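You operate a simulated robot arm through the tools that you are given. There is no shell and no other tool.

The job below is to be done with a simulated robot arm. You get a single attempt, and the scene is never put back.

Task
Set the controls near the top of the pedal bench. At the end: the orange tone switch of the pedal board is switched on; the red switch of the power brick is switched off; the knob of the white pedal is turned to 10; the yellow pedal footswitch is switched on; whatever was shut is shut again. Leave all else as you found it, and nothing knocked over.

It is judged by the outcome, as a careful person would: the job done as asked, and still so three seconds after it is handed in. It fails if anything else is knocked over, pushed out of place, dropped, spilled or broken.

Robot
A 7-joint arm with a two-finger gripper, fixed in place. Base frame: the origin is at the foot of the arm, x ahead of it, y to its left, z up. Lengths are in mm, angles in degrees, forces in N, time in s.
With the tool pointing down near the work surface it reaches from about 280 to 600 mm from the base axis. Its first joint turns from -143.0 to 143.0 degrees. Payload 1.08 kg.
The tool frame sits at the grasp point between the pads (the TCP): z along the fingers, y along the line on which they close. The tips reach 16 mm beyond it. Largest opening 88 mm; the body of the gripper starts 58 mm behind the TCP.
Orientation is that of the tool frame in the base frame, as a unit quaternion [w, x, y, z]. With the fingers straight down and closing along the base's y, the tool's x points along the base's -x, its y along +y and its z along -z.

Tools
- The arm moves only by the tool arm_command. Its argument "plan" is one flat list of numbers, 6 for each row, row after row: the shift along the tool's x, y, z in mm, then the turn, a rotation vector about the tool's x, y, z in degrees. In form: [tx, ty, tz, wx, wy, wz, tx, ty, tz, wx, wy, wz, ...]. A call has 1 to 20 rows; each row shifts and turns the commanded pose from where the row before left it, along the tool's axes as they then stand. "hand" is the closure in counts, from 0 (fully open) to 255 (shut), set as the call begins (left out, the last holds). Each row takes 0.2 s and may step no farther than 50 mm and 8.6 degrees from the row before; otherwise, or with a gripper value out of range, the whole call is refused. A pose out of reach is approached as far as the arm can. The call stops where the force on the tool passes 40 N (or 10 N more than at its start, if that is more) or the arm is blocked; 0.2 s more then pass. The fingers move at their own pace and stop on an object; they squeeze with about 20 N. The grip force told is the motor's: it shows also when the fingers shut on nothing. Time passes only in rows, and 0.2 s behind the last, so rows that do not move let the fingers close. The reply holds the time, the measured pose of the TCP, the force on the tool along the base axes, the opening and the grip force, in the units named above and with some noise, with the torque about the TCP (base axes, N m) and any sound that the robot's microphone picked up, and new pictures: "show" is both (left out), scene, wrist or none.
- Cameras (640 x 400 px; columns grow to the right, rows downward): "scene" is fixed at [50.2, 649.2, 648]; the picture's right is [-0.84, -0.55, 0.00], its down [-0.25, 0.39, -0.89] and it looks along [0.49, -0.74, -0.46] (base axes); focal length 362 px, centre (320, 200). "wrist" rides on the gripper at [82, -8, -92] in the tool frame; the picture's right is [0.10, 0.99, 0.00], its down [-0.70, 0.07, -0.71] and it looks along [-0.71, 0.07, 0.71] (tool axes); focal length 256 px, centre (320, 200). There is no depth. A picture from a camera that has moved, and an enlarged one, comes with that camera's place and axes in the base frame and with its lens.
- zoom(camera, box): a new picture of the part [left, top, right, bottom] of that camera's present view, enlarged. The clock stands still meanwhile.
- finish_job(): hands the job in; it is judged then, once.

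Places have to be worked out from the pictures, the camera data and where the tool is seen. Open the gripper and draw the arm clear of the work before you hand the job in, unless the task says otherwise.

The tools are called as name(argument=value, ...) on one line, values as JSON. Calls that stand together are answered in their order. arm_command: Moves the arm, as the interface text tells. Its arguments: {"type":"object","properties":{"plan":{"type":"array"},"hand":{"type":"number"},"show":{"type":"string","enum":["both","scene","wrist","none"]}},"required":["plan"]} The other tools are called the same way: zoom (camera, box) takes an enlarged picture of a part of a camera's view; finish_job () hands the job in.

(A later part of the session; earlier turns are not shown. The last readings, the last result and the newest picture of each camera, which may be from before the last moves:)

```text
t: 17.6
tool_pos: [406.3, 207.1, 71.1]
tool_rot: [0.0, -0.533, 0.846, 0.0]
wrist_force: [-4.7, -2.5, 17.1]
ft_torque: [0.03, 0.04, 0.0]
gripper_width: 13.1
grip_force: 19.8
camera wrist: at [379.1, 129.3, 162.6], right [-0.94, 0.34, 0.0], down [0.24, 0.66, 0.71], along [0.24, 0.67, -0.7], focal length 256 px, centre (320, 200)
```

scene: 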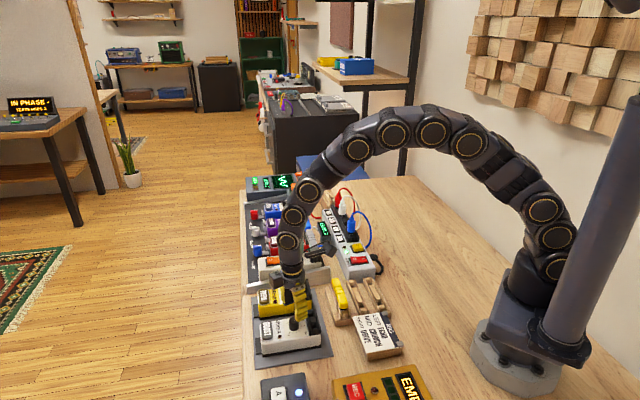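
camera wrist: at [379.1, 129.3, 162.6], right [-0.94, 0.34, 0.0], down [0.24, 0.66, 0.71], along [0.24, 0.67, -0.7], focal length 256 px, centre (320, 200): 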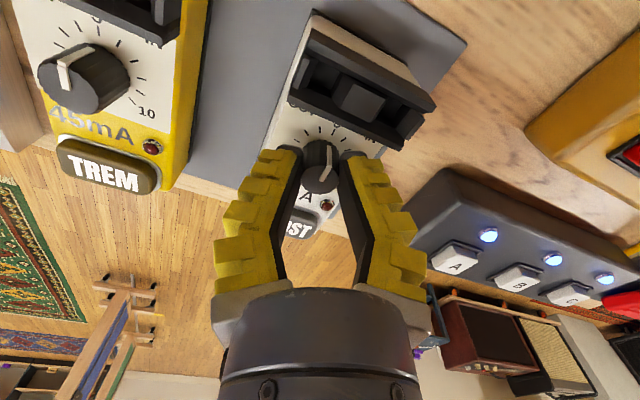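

The knob is gripped. I'll turn it 45° clockwise (tool +z) and check.

arm_command(plan=[0, 0, -0.5, 0, 0, 7.5, 0, 0, 0, 0, 0, 7.5, 0, 0, 0, 0, 0, 7.5, 0, 0, 0, 0, 0, 7.5, 0, 0, 0, 0, 0, 7.5, 0, 0, 0, 0, 0, 7.5, 0, 0, 0, 0, 0, 0], show="both")

zoom(camera="wrist", box=[220, 60, 420, 185])

zoom(camera="scene", box=[240, 270, 340, 345])

```text
t: 19.2
tool_pos: [405.4, 207.8, 71.6]
tool_rot: [-0.002, -0.168, 0.986, 0.0]
wrist_force: [-8.9, 2.1, 12.3]
ft_torque: [-0.02, 0.12, 0.02]
gripper_width: 10.7
grip_force: 20.1
camera wrist: at [331.5, 172.9, 162.8], right [-0.43, 0.9, 0.0], down [0.64, 0.3, 0.71], along [0.64, 0.3, -0.71], focal length 256 px, centre (320, 200)
```

scene: 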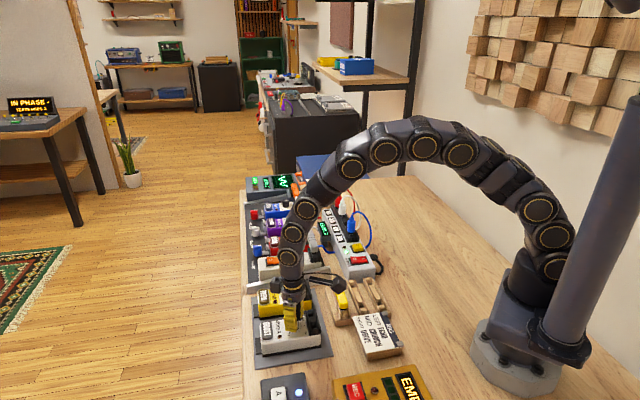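
wrist: 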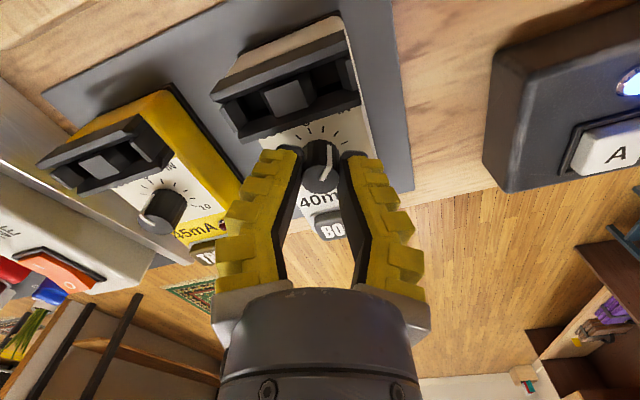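

```text
3.20 times, centred on (320, 122) of wrist
camera zoom: at [331.5, 172.9, 162.8], right [-0.43, 0.9, 0.0], down [0.64, 0.3, 0.71], along [0.64, 0.3, -0.71], focal length 819 px, centre (320, 448)
```

zoom: 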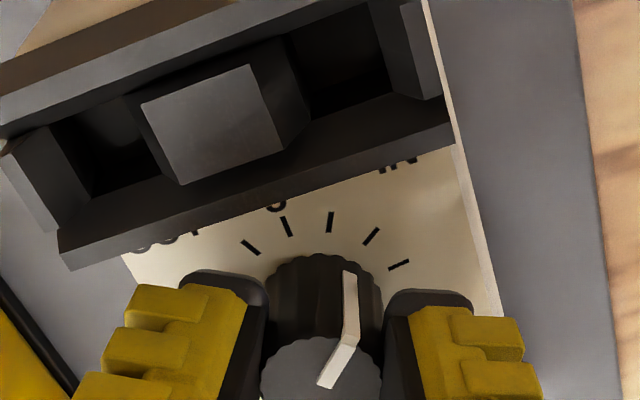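

```text
5.33 times, centred on (290, 308) of scene
camera zoom: at [50.2, 649.2, 648.0], right [-0.84, -0.55, 0.0], down [-0.25, 0.39, -0.89], along [0.49, -0.74, -0.46], focal length 1933 px, centre (480, -373)
```

zoom: 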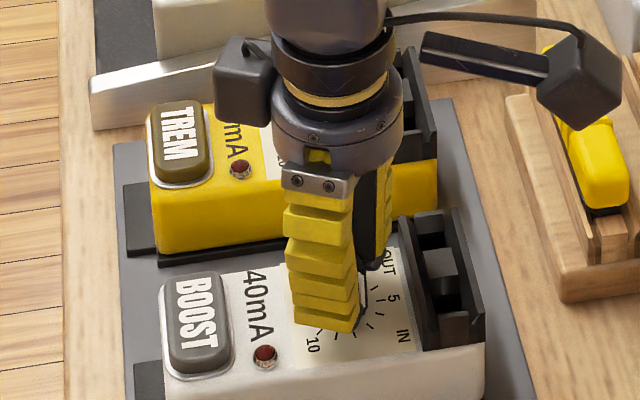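

The knob turned with the gripper; the pointer is now about 45° past 5 and the pedal hasn't moved. I'll release, lift, rotate back 45° and lower for the second grip.

arm_command(plan=[0, 0, 0, 0, 0, 0, 0, 0, 0, 0, 0, 0, 0, 0, -30, 0, 0, 0, 0, 0, 0, 0, 0, -7.5, 0, 0, 0, 0, 0, -7.5, 0, 0, 0, 0, 0, -7.5, 0, 0, 0, 0, 0, -7.5, 0, 0, 0, 0, 0, -7.5, 0, 0, 0, 0, 0, -7.5, 0, 0, 0, 0, 0, 0], hand=158, show="wrist")

zoom(camera="wrist", box=[220, 60, 420, 185])

```text
t: 21.4
tool_pos: [405.8, 207.4, 102.7]
tool_rot: [0.0, -0.534, 0.845, 0.001]
wrist_force: [0.1, -0.4, 0.5]
ft_torque: [-0.01, -0.02, -0.01]
gripper_width: 38.2
grip_force: 3.0
camera wrist: at [379.3, 129.5, 193.3], right [-0.94, 0.33, 0.0], down [0.23, 0.66, 0.71], along [0.24, 0.67, -0.71], focal length 256 px, centre (320, 200)
```

wrist: 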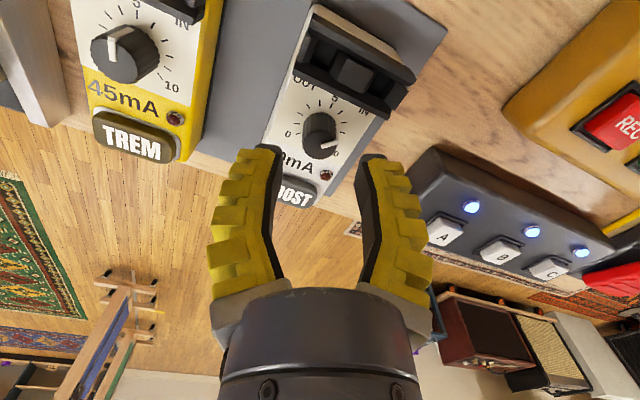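

```text
3.20 times, centred on (320, 122) of wrist
camera zoom: at [379.3, 129.5, 193.3], right [-0.94, 0.33, 0.0], down [0.23, 0.66, 0.71], along [0.24, 0.67, -0.71], focal length 819 px, centre (320, 448)
```

zoom: 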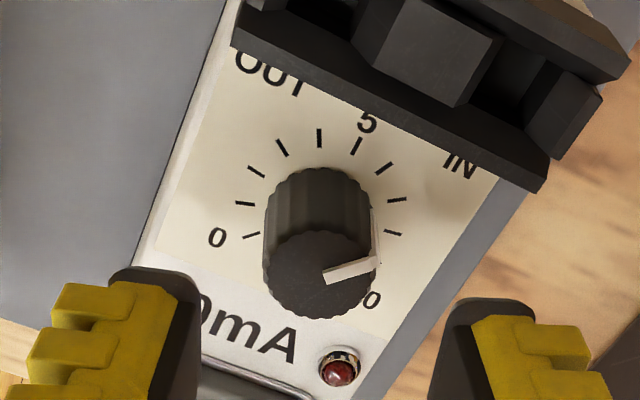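

Second grip: lower, close, turn 45°.

arm_command(plan=[0, 0, 15, 0, 0, 0, 0, 0, 15, 0, 0, 0, 0, 0, 0, 0, 0, 0], show="none")

arm_command(plan=[0, 0, 0, 0, 0, 0, 0, 0, 0, 0, 0, 0, 0, 0, 0, 0, 0, 7.5, 0, 0, 0, 0, 0, 7.5, 0, 0, 0, 0, 0, 7.5, 0, 0, 0, 0, 0, 7.5, 0, 0, 0, 0, 0, 7.5, 0, 0, 0, 0, 0, 7.5, 0, 0, 0, 0, 0, 0], hand=255, show="wrist")

zoom(camera="wrist", box=[220, 60, 420, 185])

```text
t: 22.2
tool_pos: [406.2, 208.1, 72.6]
tool_rot: [0.0, -0.533, 0.846, 0.0]
wrist_force: [0.0, 0.2, 0.1]
ft_torque: [0.0, 0.0, 0.01]
gripper_width: 38.3
grip_force: 3.8
```

```text
t: 24.2
tool_pos: [407.8, 208.0, 72.7]
tool_rot: [0.001, -0.169, 0.986, 0.0]
wrist_force: [0.9, 16.7, 17.4]
ft_torque: [0.16, 0.1, 0.03]
gripper_width: 12.8
grip_force: 19.5
camera wrist: at [332.8, 173.0, 163.4], right [-0.43, 0.9, 0.0], down [0.64, 0.3, 0.71], along [0.64, 0.3, -0.7], focal length 256 px, centre (320, 200)
```

wrist: 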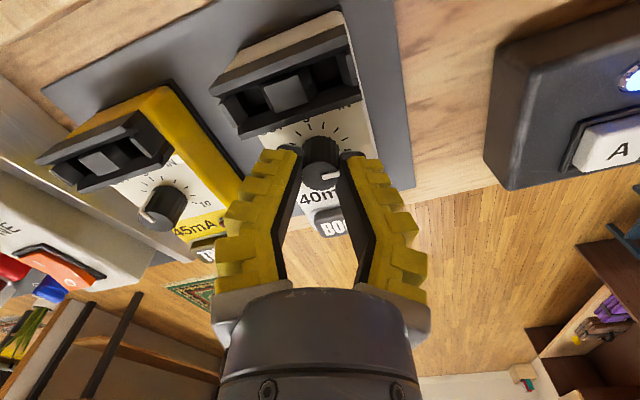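

```text
3.20 times, centred on (320, 122) of wrist
camera zoom: at [332.8, 173.0, 163.4], right [-0.43, 0.9, 0.0], down [0.64, 0.3, 0.71], along [0.64, 0.3, -0.7], focal length 819 px, centre (320, 448)
```

zoom: 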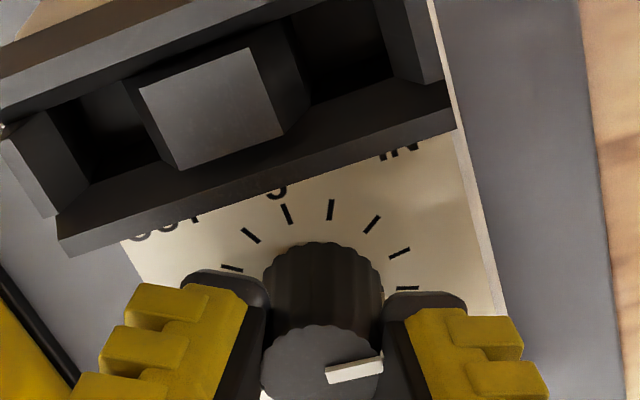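

There's some lateral load (about 17 N in y) in this grip, so I'll release gently, lift and check that the pedal hasn't shifted and where the pointer is.

arm_command(plan=[0, 0, 0, 0, 0, 0, 0, 0, 0, 0, 0, 0, 0, 0, -30, 0, 0, 0, 0, 0, 0, 0, 0, -7.5, 0, 0, 0, 0, 0, -7.5, 0, 0, 0, 0, 0, -7.5, 0, 0, 0, 0, 0, -7.5, 0, 0, 0, 0, 0, -7.5, 0, 0, 0, 0, 0, -7.5, 0, 0, 0, 0, 0, 0], hand=158, show="wrist")

zoom(camera="wrist", box=[220, 60, 420, 185])

zoom(camera="scene", box=[240, 270, 340, 345])

```text
t: 26.4
tool_pos: [406.7, 208.3, 102.0]
tool_rot: [0.0, -0.535, 0.845, -0.001]
wrist_force: [-0.5, 0.2, 0.4]
ft_torque: [0.0, 0.02, 0.01]
gripper_width: 38.4
grip_force: 3.8
camera wrist: at [379.3, 130.3, 192.6], right [-0.94, 0.33, 0.0], down [0.24, 0.66, 0.71], along [0.24, 0.67, -0.7], focal length 256 px, centre (320, 200)
```

wrist: 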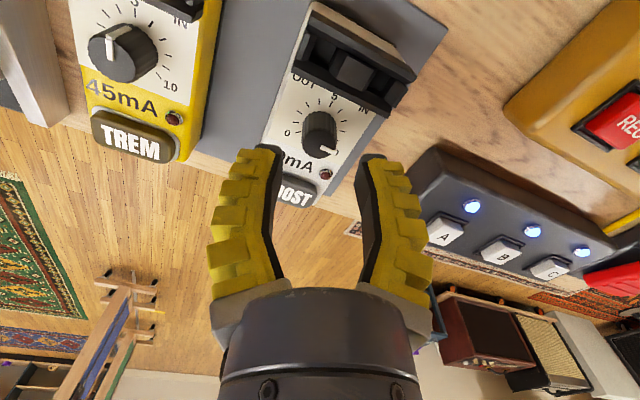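

```text
3.20 times, centred on (320, 122) of wrist
camera zoom: at [379.3, 130.3, 192.6], right [-0.94, 0.33, 0.0], down [0.24, 0.66, 0.71], along [0.24, 0.67, -0.7], focal length 819 px, centre (320, 448)
```

zoom: 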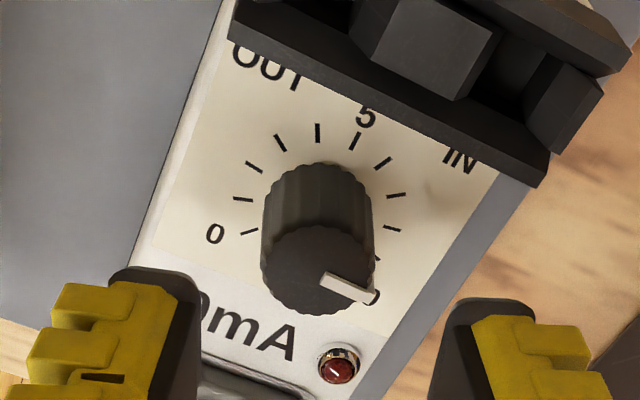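

```text
5.33 times, centred on (290, 308) of scene
camera zoom: at [50.2, 649.2, 648.0], right [-0.84, -0.55, 0.0], down [-0.25, 0.39, -0.89], along [0.49, -0.74, -0.46], focal length 1933 px, centre (480, -373)
```

zoom: 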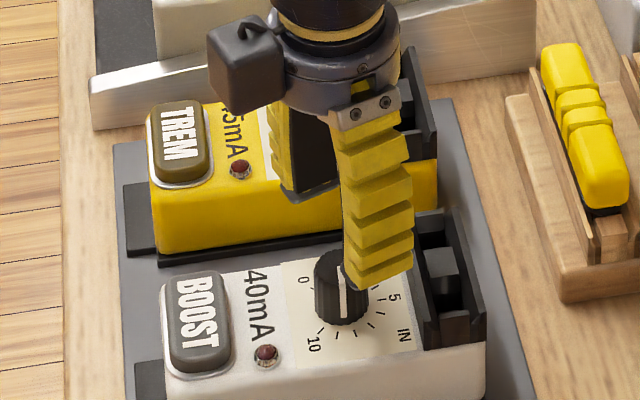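

The pedal is in place and the pointer is at about 8.3 (90° turned). The knob sits about 1.5 mm toward tool +x, so I'll correct that and do the third 45° turn.

arm_command(plan=[1.5, 0, 15, 0, 0, 0, 0, 0, 15, 0, 0, 0, 0, 0, 0, 0, 0, 0], show="none")

arm_command(plan=[0, 0, 0, 0, 0, 0, 0, 0, 0, 0, 0, 0, 0, 0, 0, 0, 0, 7.5, 0, 0, 0, 0, 0, 7.5, 0, 0, 0, 0, 0, 7.5, 0, 0, 0, 0, 0, 7.5, 0, 0, 0, 0, 0, 7.5, 0, 0, 0, 0, 0, 7.5, 0, 0, 0, 0, 0, 0], hand=255, show="wrist")

zoom(camera="wrist", box=[220, 60, 420, 185])

zoom(camera="scene", box=[240, 270, 340, 345])

```text
t: 27.2
tool_pos: [406.8, 206.7, 71.7]
tool_rot: [0.001, -0.534, 0.845, 0.0]
wrist_force: [0.5, -0.3, -0.8]
ft_torque: [-0.01, 0.02, 0.02]
gripper_width: 38.2
grip_force: 3.5
```

```text
t: 29.2
tool_pos: [405.0, 205.6, 72.6]
tool_rot: [0.0, -0.168, 0.986, 0.0]
wrist_force: [3.0, 3.4, 3.4]
ft_torque: [0.08, -0.15, 0.03]
gripper_width: 9.2
grip_force: 19.9
camera wrist: at [331.5, 170.8, 163.5], right [-0.43, 0.9, 0.0], down [0.64, 0.3, 0.71], along [0.64, 0.3, -0.7], focal length 256 px, centre (320, 200)
```

wrist: 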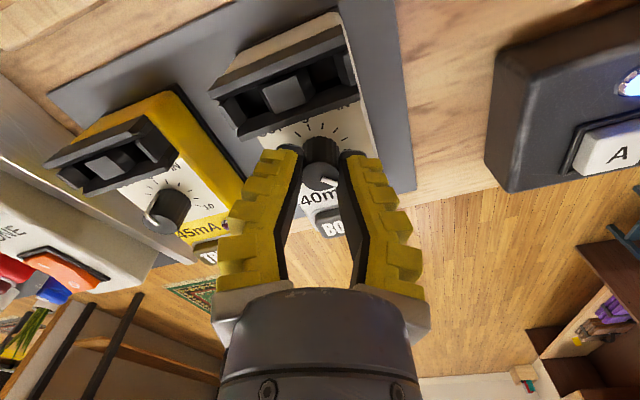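

```text
3.20 times, centred on (320, 122) of wrist
camera zoom: at [331.5, 170.8, 163.5], right [-0.43, 0.9, 0.0], down [0.64, 0.3, 0.71], along [0.64, 0.3, -0.7], focal length 819 px, centre (320, 448)
```

zoom: 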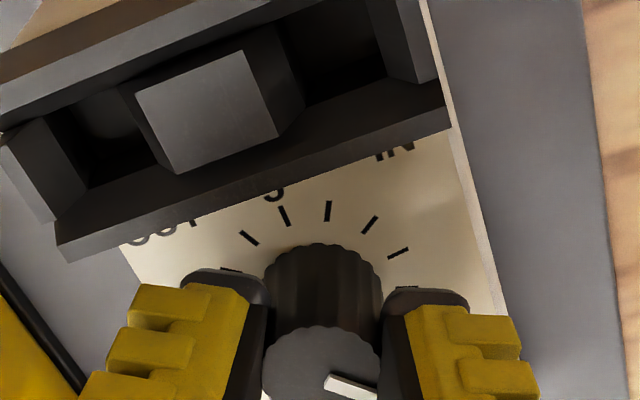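

```text
5.33 times, centred on (290, 308) of scene
camera zoom: at [50.2, 649.2, 648.0], right [-0.84, -0.55, 0.0], down [-0.25, 0.39, -0.89], along [0.49, -0.74, -0.46], focal length 1933 px, centre (480, -373)
```

zoom: 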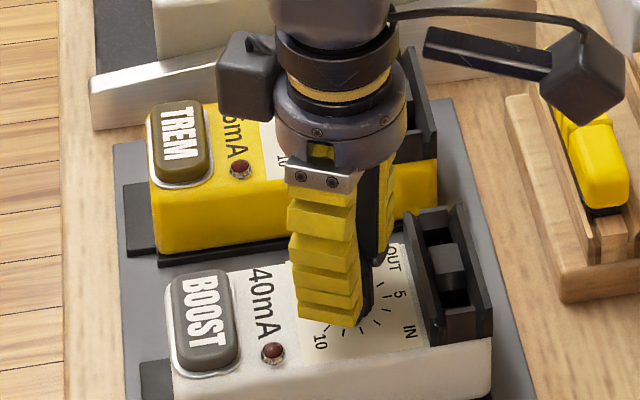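

The knob followed, but the scene view suggests the BOOST pedal slid a few mm on its plate during this grip. I'll release, lift and measure the pointer and the pedal's position against the earlier picture.

arm_command(plan=[0, 0, 0, 0, 0, 0, 0, 0, 0, 0, 0, 0, 0, 0, -40, 0, 0, 0, 0, 0, -38, 0, 0, 0, 0, 0, 0, 0, 0, -7.5, 0, 0, 0, 0, 0, -7.5, 0, 0, 0, 0, 0, -7.5, 0, 0, 0, 0, 0, 0], hand=158, show="both")

zoom(camera="wrist", box=[240, 50, 400, 150])

zoom(camera="scene", box=[240, 280, 340, 345])

zoom(camera="scene", box=[230, 270, 440, 400])

```text
t: 31.0
tool_pos: [406.5, 206.3, 149.9]
tool_rot: [0.0, -0.36, 0.933, 0.0]
wrist_force: [0.4, 0.2, 0.8]
ft_torque: [0.01, 0.03, 0.0]
gripper_width: 38.4
grip_force: 3.5
camera wrist: at [351.3, 145.4, 240.4], right [-0.74, 0.67, 0.0], down [0.47, 0.52, 0.71], along [0.47, 0.53, -0.71], focal length 256 px, centre (320, 200)
```

scene: 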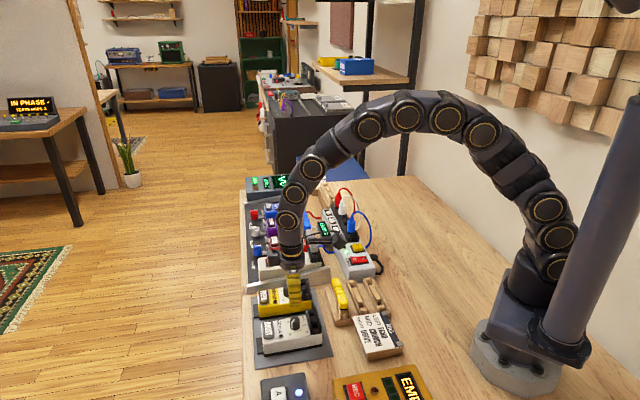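
wrist: 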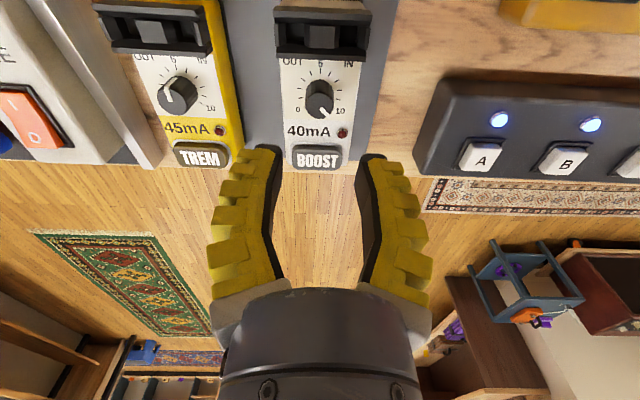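

```text
4.00 times, centred on (320, 100) of wrist
camera zoom: at [351.3, 145.4, 240.4], right [-0.74, 0.67, 0.0], down [0.47, 0.52, 0.71], along [0.47, 0.53, -0.71], focal length 1024 px, centre (320, 600)
```

zoom: 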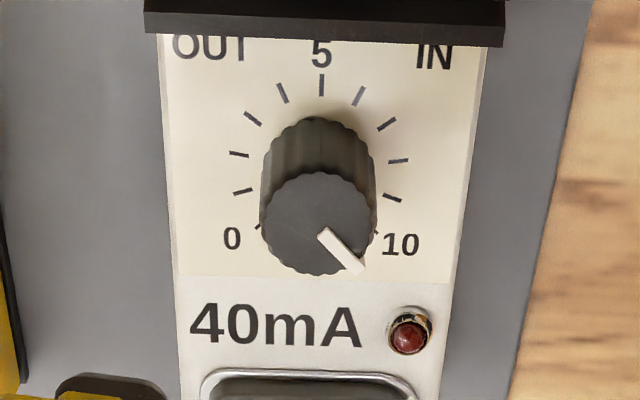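

```text
6.15 times, centred on (290, 312) of scene
camera zoom: at [50.2, 649.2, 648.0], right [-0.84, -0.55, 0.0], down [-0.25, 0.39, -0.89], along [0.49, -0.74, -0.46], focal length 2230 px, centre (505, -492)
```

zoom: 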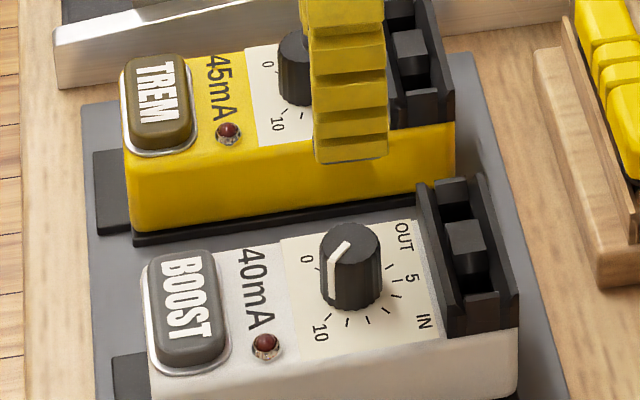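

```text
3.05 times, centred on (335, 335) of scene
camera zoom: at [50.2, 649.2, 648.0], right [-0.84, -0.55, 0.0], down [-0.25, 0.39, -0.89], along [0.49, -0.74, -0.46], focal length 1104 px, centre (274, -211)
```

zoom: 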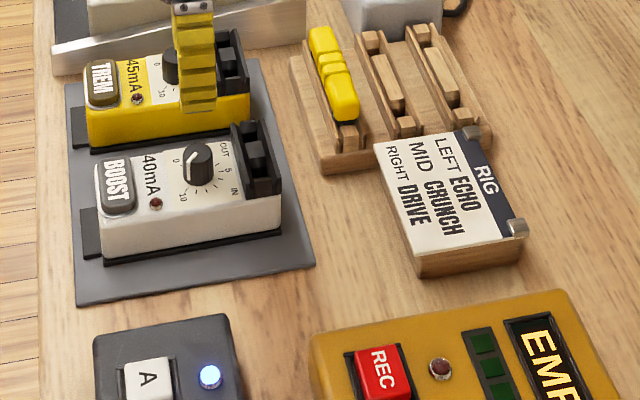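

The pointer lines up with the 10 tick in both views, so the knob is done. The pedal has slid about 3 mm toward the robot, so I'll nudge it back. I'll close the fingers and move behind its jack end, well clear, for a gentle push.

arm_command(plan=[26.1, -2.4, 0, 0, 0, 0, 26.1, -2.4, 0, 0, 0, 0, 26.1, -2.5, 0, 0, 0, -5, 0, 0, 30, 0, 0, 0, 0, 0, 20, 0, 0, 0, 0, 0, 0, 0, 0, 0], hand=255, show="both")

zoom(camera="scene", box=[240, 260, 400, 360])

```text
t: 32.4
tool_pos: [352.6, 147.8, 99.8]
tool_rot: [0.0, -0.399, 0.917, 0.001]
wrist_force: [0.6, -0.5, -0.3]
ft_torque: [-0.02, 0.02, -0.02]
gripper_width: 0.0
grip_force: 20.1
camera wrist: at [303.4, 82.8, 190.7], right [-0.8, 0.6, 0.0], down [0.43, 0.56, 0.71], along [0.43, 0.57, -0.7], focal length 256 px, centre (320, 200)
```

scene: 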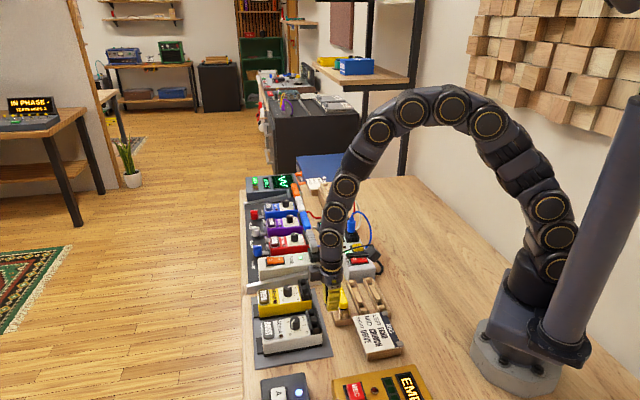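
wrist: 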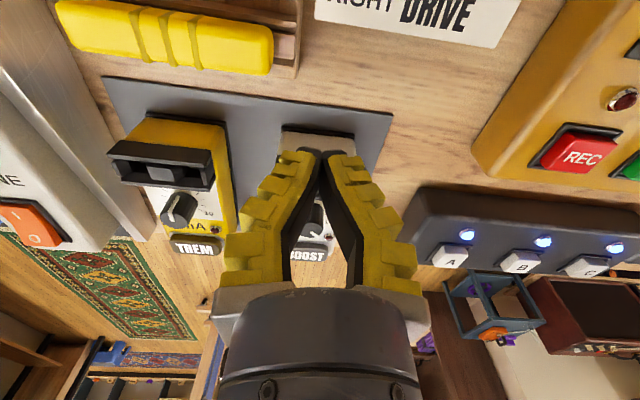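

```text
4.00 times, centred on (320, 310) of scene
camera zoom: at [50.2, 649.2, 648.0], right [-0.84, -0.55, 0.0], down [-0.25, 0.39, -0.89], along [0.49, -0.74, -0.46], focal length 1450 px, centre (320, -240)
```

zoom: 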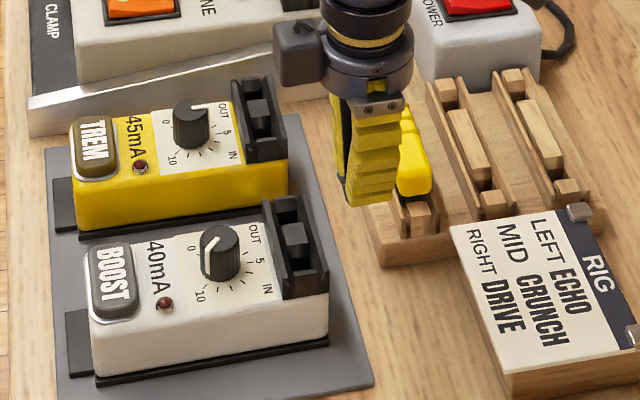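

zoom(camera="wrist", box=[240, 80, 400, 180])

```text
4.00 times, centred on (320, 130) of wrist
camera zoom: at [303.4, 82.8, 190.7], right [-0.8, 0.6, 0.0], down [0.43, 0.56, 0.71], along [0.43, 0.57, -0.7], focal length 1024 px, centre (320, 480)
```

zoom: 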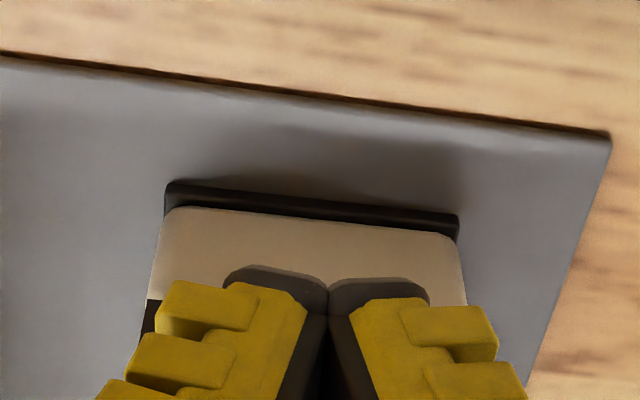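

The pedal's back face is about 66 mm behind the knob, nearly under the fingertips now. I'll back off 9 mm, clear of the rack and plug, and lower partway to verify.

arm_command(plan=[9, 0, 0, 0, 0, 0, 0, 0, 25, 0, 0, 0, 0, 0, 0, 0, 0, 0], show="both")

zoom(camera="wrist", box=[240, 80, 400, 180])

zoom(camera="scene", box=[240, 260, 400, 360])

```text
t: 33.2
tool_pos: [346.6, 140.3, 75.5]
tool_rot: [0.0, -0.399, 0.917, 0.001]
wrist_force: [-0.5, 0.8, 0.6]
ft_torque: [0.0, -0.04, -0.01]
gripper_width: 0.1
grip_force: 20.1
camera wrist: at [297.2, 75.7, 165.9], right [-0.8, 0.6, 0.0], down [0.43, 0.56, 0.71], along [0.43, 0.57, -0.7], focal length 256 px, centre (320, 200)
```

scene: 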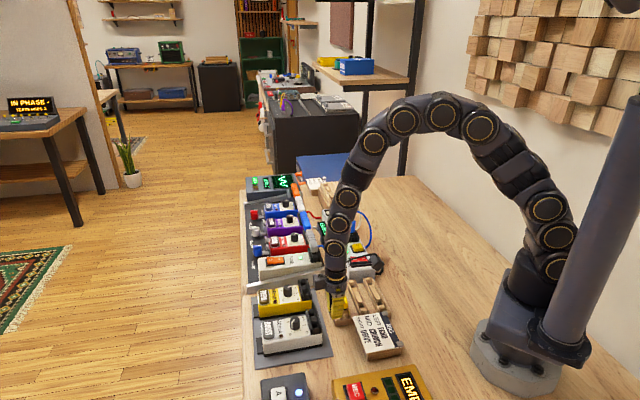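
wrist: 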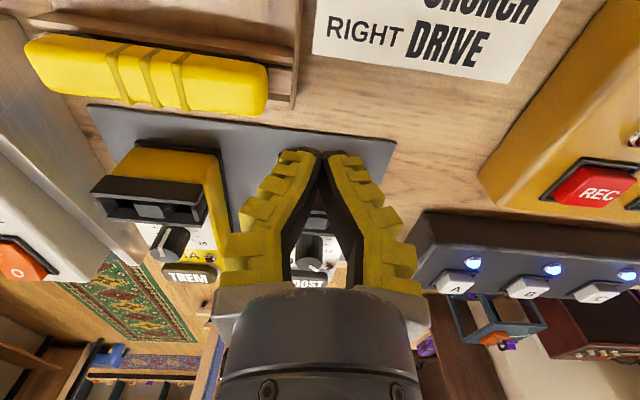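

```text
4.00 times, centred on (320, 130) of wrist
camera zoom: at [297.2, 75.7, 165.9], right [-0.8, 0.6, 0.0], down [0.43, 0.56, 0.71], along [0.43, 0.57, -0.7], focal length 1024 px, centre (320, 480)
```

zoom: 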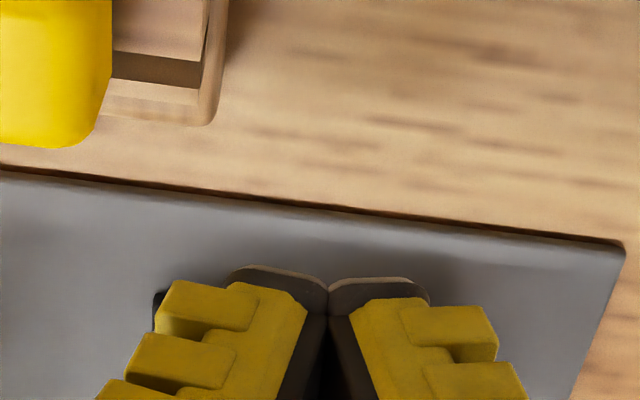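

```text
4.00 times, centred on (320, 310) of scene
camera zoom: at [50.2, 649.2, 648.0], right [-0.84, -0.55, 0.0], down [-0.25, 0.39, -0.89], along [0.49, -0.74, -0.46], focal length 1450 px, centre (320, -240)
```

zoom: 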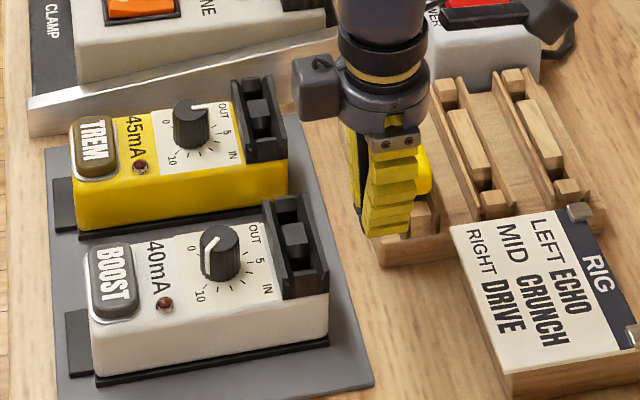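

The path is clear, so I'll lower to tip z about 27 behind the pedal and creep forward in small steps until contact.

arm_command(plan=[0, 0, 16, 0, 0, 0, 0, 0, 16, 0, 0, 0, 0, 0, 0, 0, 0, 0, -2, 0, 0, 0, 0, 0, -2, 0, 0, 0, 0, 0, 0, 0, 0, 0, 0, 0], show="wrist")

zoom(camera="scene", box=[240, 270, 340, 345])

```text
t: 34.6
tool_pos: [348.9, 145.1, 43.4]
tool_rot: [0.0, -0.398, 0.917, 0.0]
wrist_force: [-0.3, -1.0, -0.2]
ft_torque: [0.0, 0.01, 0.01]
gripper_width: 0.0
grip_force: 19.9
camera wrist: at [299.4, 78.8, 134.0], right [-0.8, 0.6, 0.0], down [0.43, 0.56, 0.71], along [0.43, 0.57, -0.7], focal length 256 px, centre (320, 200)
```

wrist: 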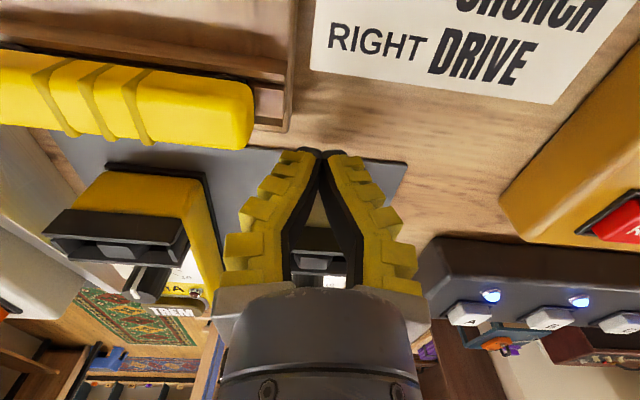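

```text
5.33 times, centred on (290, 308) of scene
camera zoom: at [50.2, 649.2, 648.0], right [-0.84, -0.55, 0.0], down [-0.25, 0.39, -0.89], along [0.49, -0.74, -0.46], focal length 1933 px, centre (480, -373)
```

zoom: 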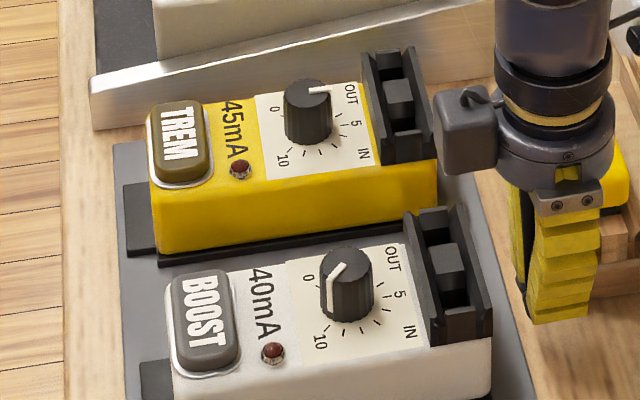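

No contact yet, and the scene shows a gap of about 10 mm. I'll creep forward.

arm_command(plan=[-2, 0, 0, 0, 0, 0, -2, 0, 0, 0, 0, 0, -2, 0, 0, 0, 0, 0, 0, 0, 0, 0, 0, 0], show="none")

zoom(camera="scene", box=[240, 270, 340, 345])

```text
t: 35.6
tool_pos: [352.6, 149.8, 43.7]
tool_rot: [0.0, -0.398, 0.917, 0.0]
wrist_force: [-0.4, 0.1, -0.7]
ft_torque: [-0.01, -0.04, -0.03]
gripper_width: 0.0
grip_force: 19.6
```

```text
5.33 times, centred on (290, 308) of scene
camera zoom: at [50.2, 649.2, 648.0], right [-0.84, -0.55, 0.0], down [-0.25, 0.39, -0.89], along [0.49, -0.74, -0.46], focal length 1933 px, centre (480, -373)
```

zoom: 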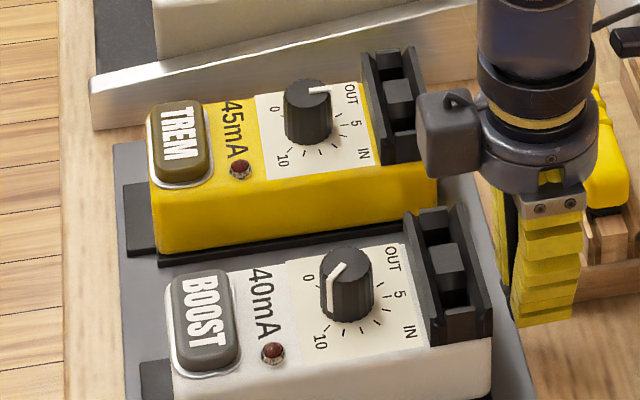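

arm_command(plan=[-2, 0, 0, 0, 0, 0, -2, 0, 0, 0, 0, 0, 0, 0, 0, 0, 0, 0], show="none")

zoom(camera="scene", box=[240, 270, 340, 345])

```text
t: 36.4
tool_pos: [357.1, 152.0, 42.6]
tool_rot: [0.0, -0.399, 0.917, 0.0]
wrist_force: [0.5, 0.1, -0.5]
ft_torque: [-0.02, -0.01, 0.01]
gripper_width: 0.0
grip_force: 20.4
```

```text
5.33 times, centred on (290, 308) of scene
camera zoom: at [50.2, 649.2, 648.0], right [-0.84, -0.55, 0.0], down [-0.25, 0.39, -0.89], along [0.49, -0.74, -0.46], focal length 1933 px, centre (480, -373)
```

zoom: 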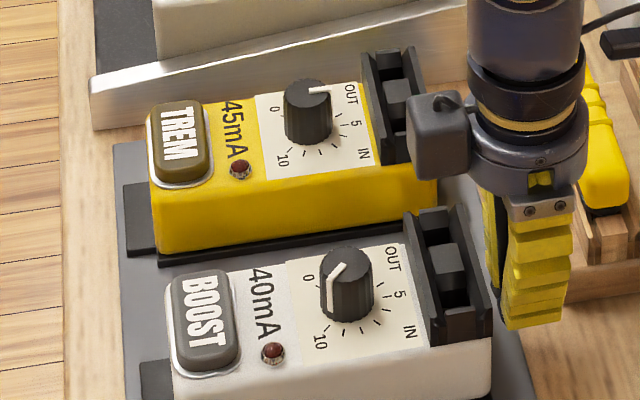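

Still a few mm away, with no force. I'll continue in small steps.

arm_command(plan=[-1.5, 0, 0, 0, 0, 0, -1.5, 0, 0, 0, 0, 0, 0, 0, 0, 0, 0, 0], show="none")

arm_command(plan=[-1.5, 0, 0, 0, 0, 0, 0, 0, 0, 0, 0, 0], show="none")

zoom(camera="scene", box=[240, 270, 340, 345])

```text
t: 37.2
tool_pos: [358.1, 154.1, 42.0]
tool_rot: [0.0, -0.398, 0.917, 0.0]
wrist_force: [-0.8, -0.7, -0.1]
ft_torque: [0.0, -0.01, -0.01]
gripper_width: 0.0
grip_force: 20.1
```

```text
t: 37.8
tool_pos: [359.2, 155.1, 42.2]
tool_rot: [0.0, -0.399, 0.917, 0.0]
wrist_force: [0.0, 0.4, -0.5]
ft_torque: [0.0, 0.0, -0.02]
gripper_width: 0.0
grip_force: 19.9
```

```text
5.33 times, centred on (290, 308) of scene
camera zoom: at [50.2, 649.2, 648.0], right [-0.84, -0.55, 0.0], down [-0.25, 0.39, -0.89], along [0.49, -0.74, -0.46], focal length 1933 px, centre (480, -373)
```

zoom: 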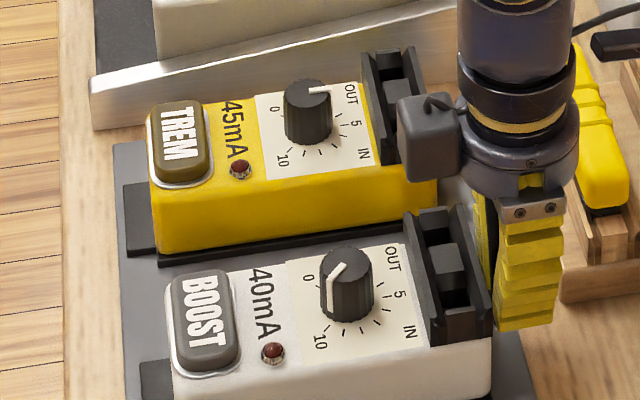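

arm_command(plan=[-1, 0, 0, 0, 0, 0, 0, 0, 0, 0, 0, 0], show="none")

arm_command(plan=[-1, 0, 0, 0, 0, 0, 0, 0, 0, 0, 0, 0], show="none")

zoom(camera="scene", box=[240, 270, 340, 345])

```text
t: 38.4
tool_pos: [359.4, 155.5, 42.8]
tool_rot: [0.0, -0.398, 0.917, 0.0]
wrist_force: [-0.7, 0.2, -0.3]
ft_torque: [0.0, 0.02, -0.01]
gripper_width: 0.0
grip_force: 20.4
```

```text
t: 39.0
tool_pos: [360.3, 155.5, 43.0]
tool_rot: [-0.001, -0.399, 0.917, 0.0]
wrist_force: [0.2, -0.3, 0.0]
ft_torque: [-0.01, 0.0, 0.03]
gripper_width: 0.1
grip_force: 20.4
```

```text
5.33 times, centred on (290, 308) of scene
camera zoom: at [50.2, 649.2, 648.0], right [-0.84, -0.55, 0.0], down [-0.25, 0.39, -0.89], along [0.49, -0.74, -0.46], focal length 1933 px, centre (480, -373)
```

zoom: 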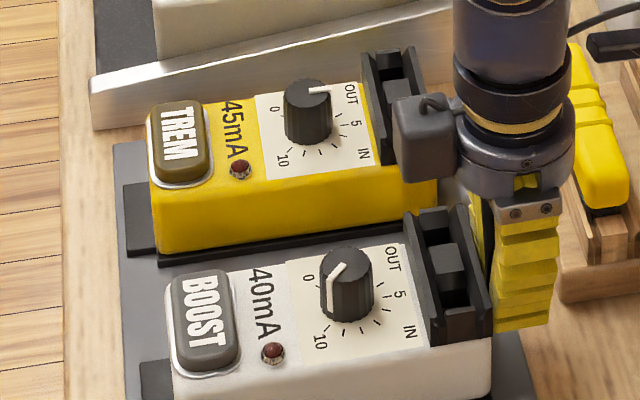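

arm_command(plan=[-1, 0, 0, 0, 0, 0, 0, 0, 0, 0, 0, 0], show="none")

arm_command(plan=[-1, 0, 0, 0, 0, 0, 0, 0, 0, 0, 0, 0], show="none")

zoom(camera="scene", box=[240, 270, 340, 345])

```text
t: 39.6
tool_pos: [360.0, 157.9, 43.7]
tool_rot: [-0.001, -0.399, 0.917, 0.001]
wrist_force: [-0.2, 1.1, 0.3]
ft_torque: [0.03, 0.01, -0.02]
gripper_width: 0.0
grip_force: 19.7
```

```text
t: 40.2
tool_pos: [362.0, 158.5, 43.8]
tool_rot: [0.0, -0.399, 0.917, 0.0]
wrist_force: [-0.4, 0.0, 1.1]
ft_torque: [0.0, 0.02, 0.0]
gripper_width: 0.1
grip_force: 20.0
```

```text
5.33 times, centred on (290, 308) of scene
camera zoom: at [50.2, 649.2, 648.0], right [-0.84, -0.55, 0.0], down [-0.25, 0.39, -0.89], along [0.49, -0.74, -0.46], focal length 1933 px, centre (480, -373)
```

zoom: 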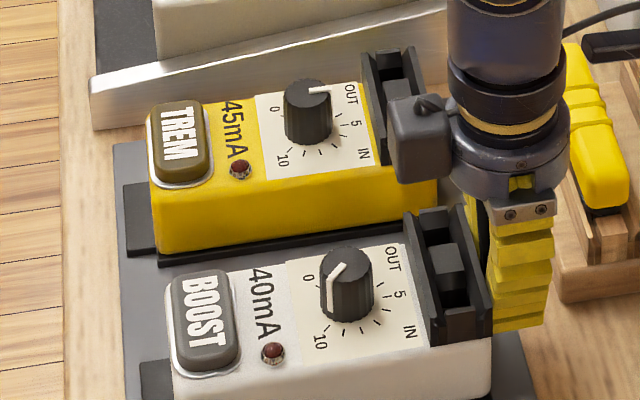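

arm_command(plan=[-1, 0, 0, 0, 0, 0, 0, 0, 0, 0, 0, 0], show="none")

arm_command(plan=[-1, 0, 0, 0, 0, 0, 0, 0, 0, 0, 0, 0], show="none")

zoom(camera="scene", box=[240, 270, 340, 345])

```text
t: 40.8
tool_pos: [361.0, 159.8, 42.2]
tool_rot: [-0.002, -0.399, 0.917, 0.0]
wrist_force: [-1.9, -2.4, 0.8]
ft_torque: [-0.03, 0.01, -0.01]
gripper_width: 0.0
grip_force: 20.1
```

```text
t: 41.4
tool_pos: [362.0, 160.0, 42.8]
tool_rot: [0.0, -0.399, 0.917, 0.0]
wrist_force: [-1.2, -1.3, -0.4]
ft_torque: [0.0, 0.01, -0.01]
gripper_width: 0.1
grip_force: 19.8
```

```text
5.33 times, centred on (290, 308) of scene
camera zoom: at [50.2, 649.2, 648.0], right [-0.84, -0.55, 0.0], down [-0.25, 0.39, -0.89], along [0.49, -0.74, -0.46], focal length 1933 px, centre (480, -373)
```

zoom: 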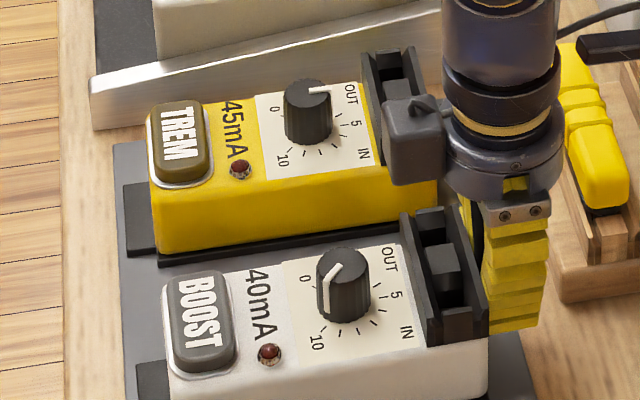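

Contact is gentle (about 3 N) and the pedal is sliding back, already about 1.3 mm. Two more 1 mm steps.

arm_command(plan=[-1, 0, 0, 0, 0, 0, 0, 0, 0, 0, 0, 0], show="none")

arm_command(plan=[-0.8, 0, 0, 0, 0, 0, 0, 0, 0, 0, 0, 0], show="none")

zoom(camera="scene", box=[240, 270, 340, 345])

```text
t: 42.0
tool_pos: [362.7, 160.3, 42.5]
tool_rot: [0.0, -0.399, 0.917, 0.0]
wrist_force: [-1.2, -1.7, -0.5]
ft_torque: [0.01, 0.0, -0.05]
gripper_width: 0.0
grip_force: 19.9
```

```text
t: 42.6
tool_pos: [364.8, 161.6, 43.1]
tool_rot: [0.0, -0.399, 0.917, 0.0]
wrist_force: [-2.0, -1.2, -0.4]
ft_torque: [0.02, 0.02, 0.0]
gripper_width: 0.1
grip_force: 19.7
```

```text
5.33 times, centred on (290, 308) of scene
camera zoom: at [50.2, 649.2, 648.0], right [-0.84, -0.55, 0.0], down [-0.25, 0.39, -0.89], along [0.49, -0.74, -0.46], focal length 1933 px, centre (480, -373)
```

zoom: 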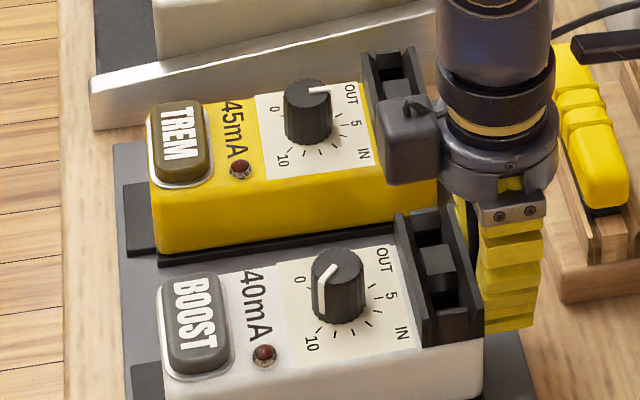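

The pedal is back within about half a mm of its original place. I'll back off, lift to z about 150 and travel to above the "O" end of the power rocker at about (401,-55).

arm_command(plan=[8, 0, 0, 0, 0, 0, 0, 0, -37, 0, 0, 0, 0, 0, -35, 0, 0, 0, 0, 0, -35, 0, 0, 0, 24.9, -35, 0, 0, 0, 0, 24.9, -35, 0, 0, 0, 0, 24.9, -35, 0, 0, 0, 0, 24.9, -35, 0, 0, 0, 0, 25, -35, 0, 0, 0, 5, 0, 0, 0, 0, 0, 0, 0, 0, 0, 0, 0, 0], show="both")

zoom(camera="wrist", box=[240, 50, 400, 150])

zoom(camera="scene", box=[230, 270, 440, 400])

zoom(camera="scene", box=[240, 280, 340, 345])

```text
t: 45.0
tool_pos: [402.6, -56.1, 147.6]
tool_rot: [0.0, -0.36, 0.933, 0.001]
wrist_force: [0.3, -0.1, -0.4]
ft_torque: [0.03, -0.03, 0.01]
gripper_width: 0.0
grip_force: 19.2
camera wrist: at [347.9, -117.3, 238.0], right [-0.74, 0.67, 0.0], down [0.47, 0.52, 0.71], along [0.48, 0.53, -0.71], focal length 256 px, centre (320, 200)
```

scene: 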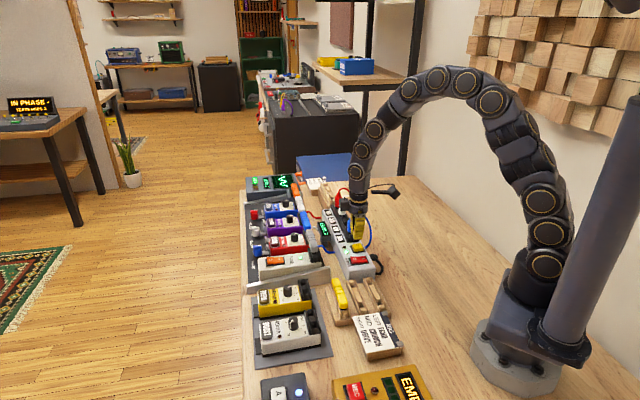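
wrist: 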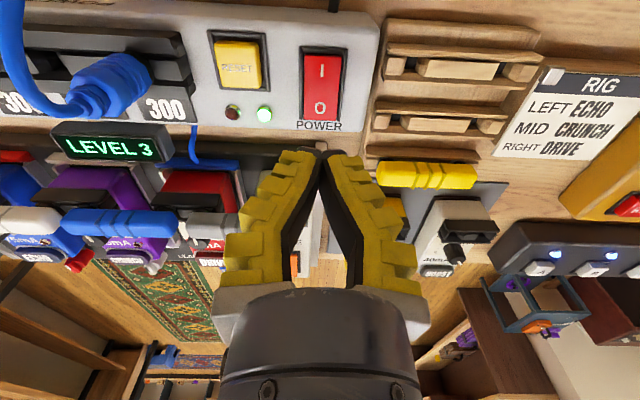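

```text
4.00 times, centred on (320, 100) of wrist
camera zoom: at [347.9, -117.3, 238.0], right [-0.74, 0.67, 0.0], down [0.47, 0.52, 0.71], along [0.48, 0.53, -0.71], focal length 1024 px, centre (320, 600)
```

zoom: 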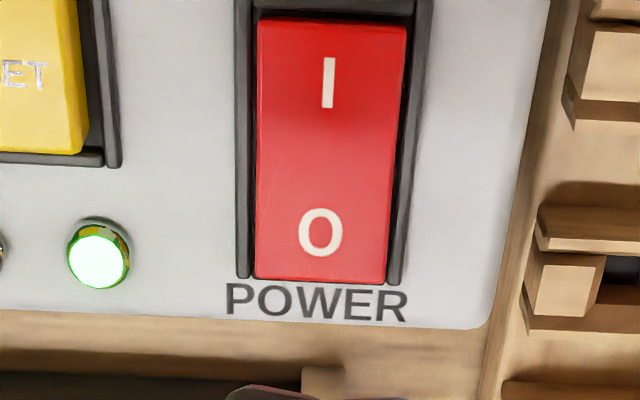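

```text
3.05 times, centred on (335, 335) of scene
camera zoom: at [50.2, 649.2, 648.0], right [-0.84, -0.55, 0.0], down [-0.25, 0.39, -0.89], along [0.49, -0.74, -0.46], focal length 1104 px, centre (274, -211)
```

zoom: 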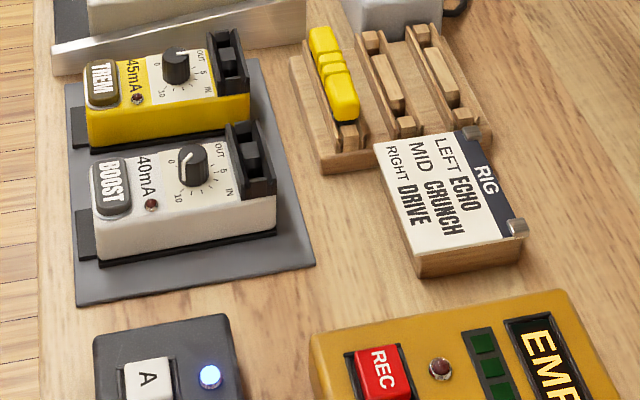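

```text
6.15 times, centred on (290, 312) of scene
camera zoom: at [50.2, 649.2, 648.0], right [-0.84, -0.55, 0.0], down [-0.25, 0.39, -0.89], along [0.49, -0.74, -0.46], focal length 2230 px, centre (505, -492)
```

zoom: 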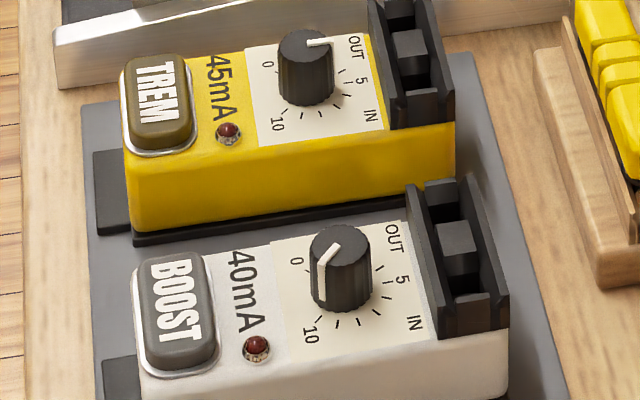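

BOOST is back at its original spot, with its pointer on 10. The tip footprint is over the raised "O" end of the red rocker, so I'll lower close to it.

arm_command(plan=[-1, 0.7, 25, 0, 0, 0, 0, 0, 25, 0, 0, 0, 0, 0, 9, 0, 0, 0, 0, 0, 4, 0, 0, 0, 0, 0, 0, 0, 0, 0], show="both")

zoom(camera="scene", box=[320, 210, 400, 290])

zoom(camera="wrist", box=[240, 80, 400, 180])

```text
t: 46.2
tool_pos: [401.8, -54.1, 84.8]
tool_rot: [0.0, -0.358, 0.934, -0.001]
wrist_force: [0.1, -0.1, -0.4]
ft_torque: [-0.01, 0.02, -0.04]
gripper_width: 0.2
grip_force: 20.0
camera wrist: at [347.3, -115.3, 176.1], right [-0.74, 0.67, 0.0], down [0.47, 0.52, 0.71], along [0.48, 0.53, -0.71], focal length 256 px, centre (320, 200)
```

scene: 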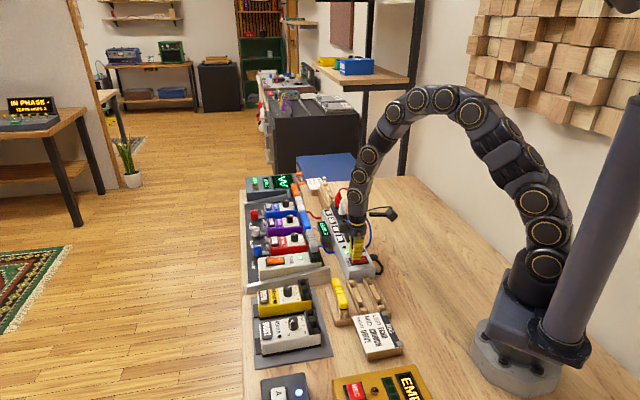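
wrist: 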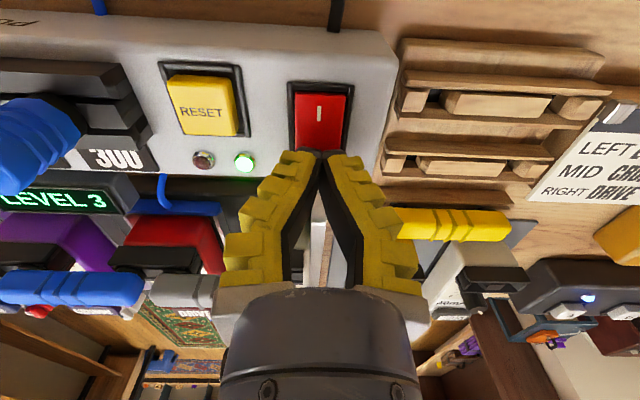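

```text
5.00 times, centred on (360, 250) of scene
camera zoom: at [50.2, 649.2, 648.0], right [-0.84, -0.55, 0.0], down [-0.25, 0.39, -0.89], along [0.49, -0.74, -0.46], focal length 1812 px, centre (120, -50)
```

zoom: 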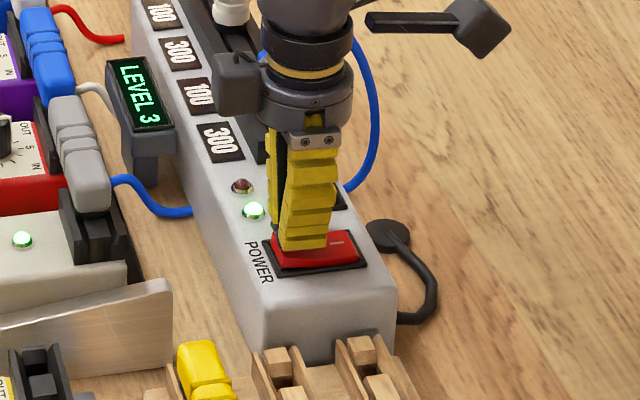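

```text
4.00 times, centred on (320, 130) of wrist
camera zoom: at [347.3, -115.3, 176.1], right [-0.74, 0.67, 0.0], down [0.47, 0.52, 0.71], along [0.48, 0.53, -0.71], focal length 1024 px, centre (320, 480)
```

zoom: 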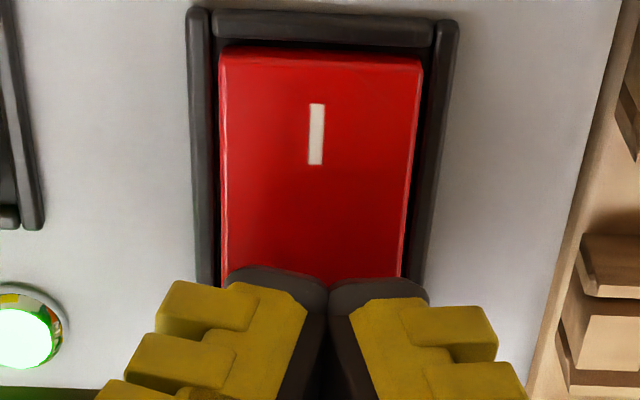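

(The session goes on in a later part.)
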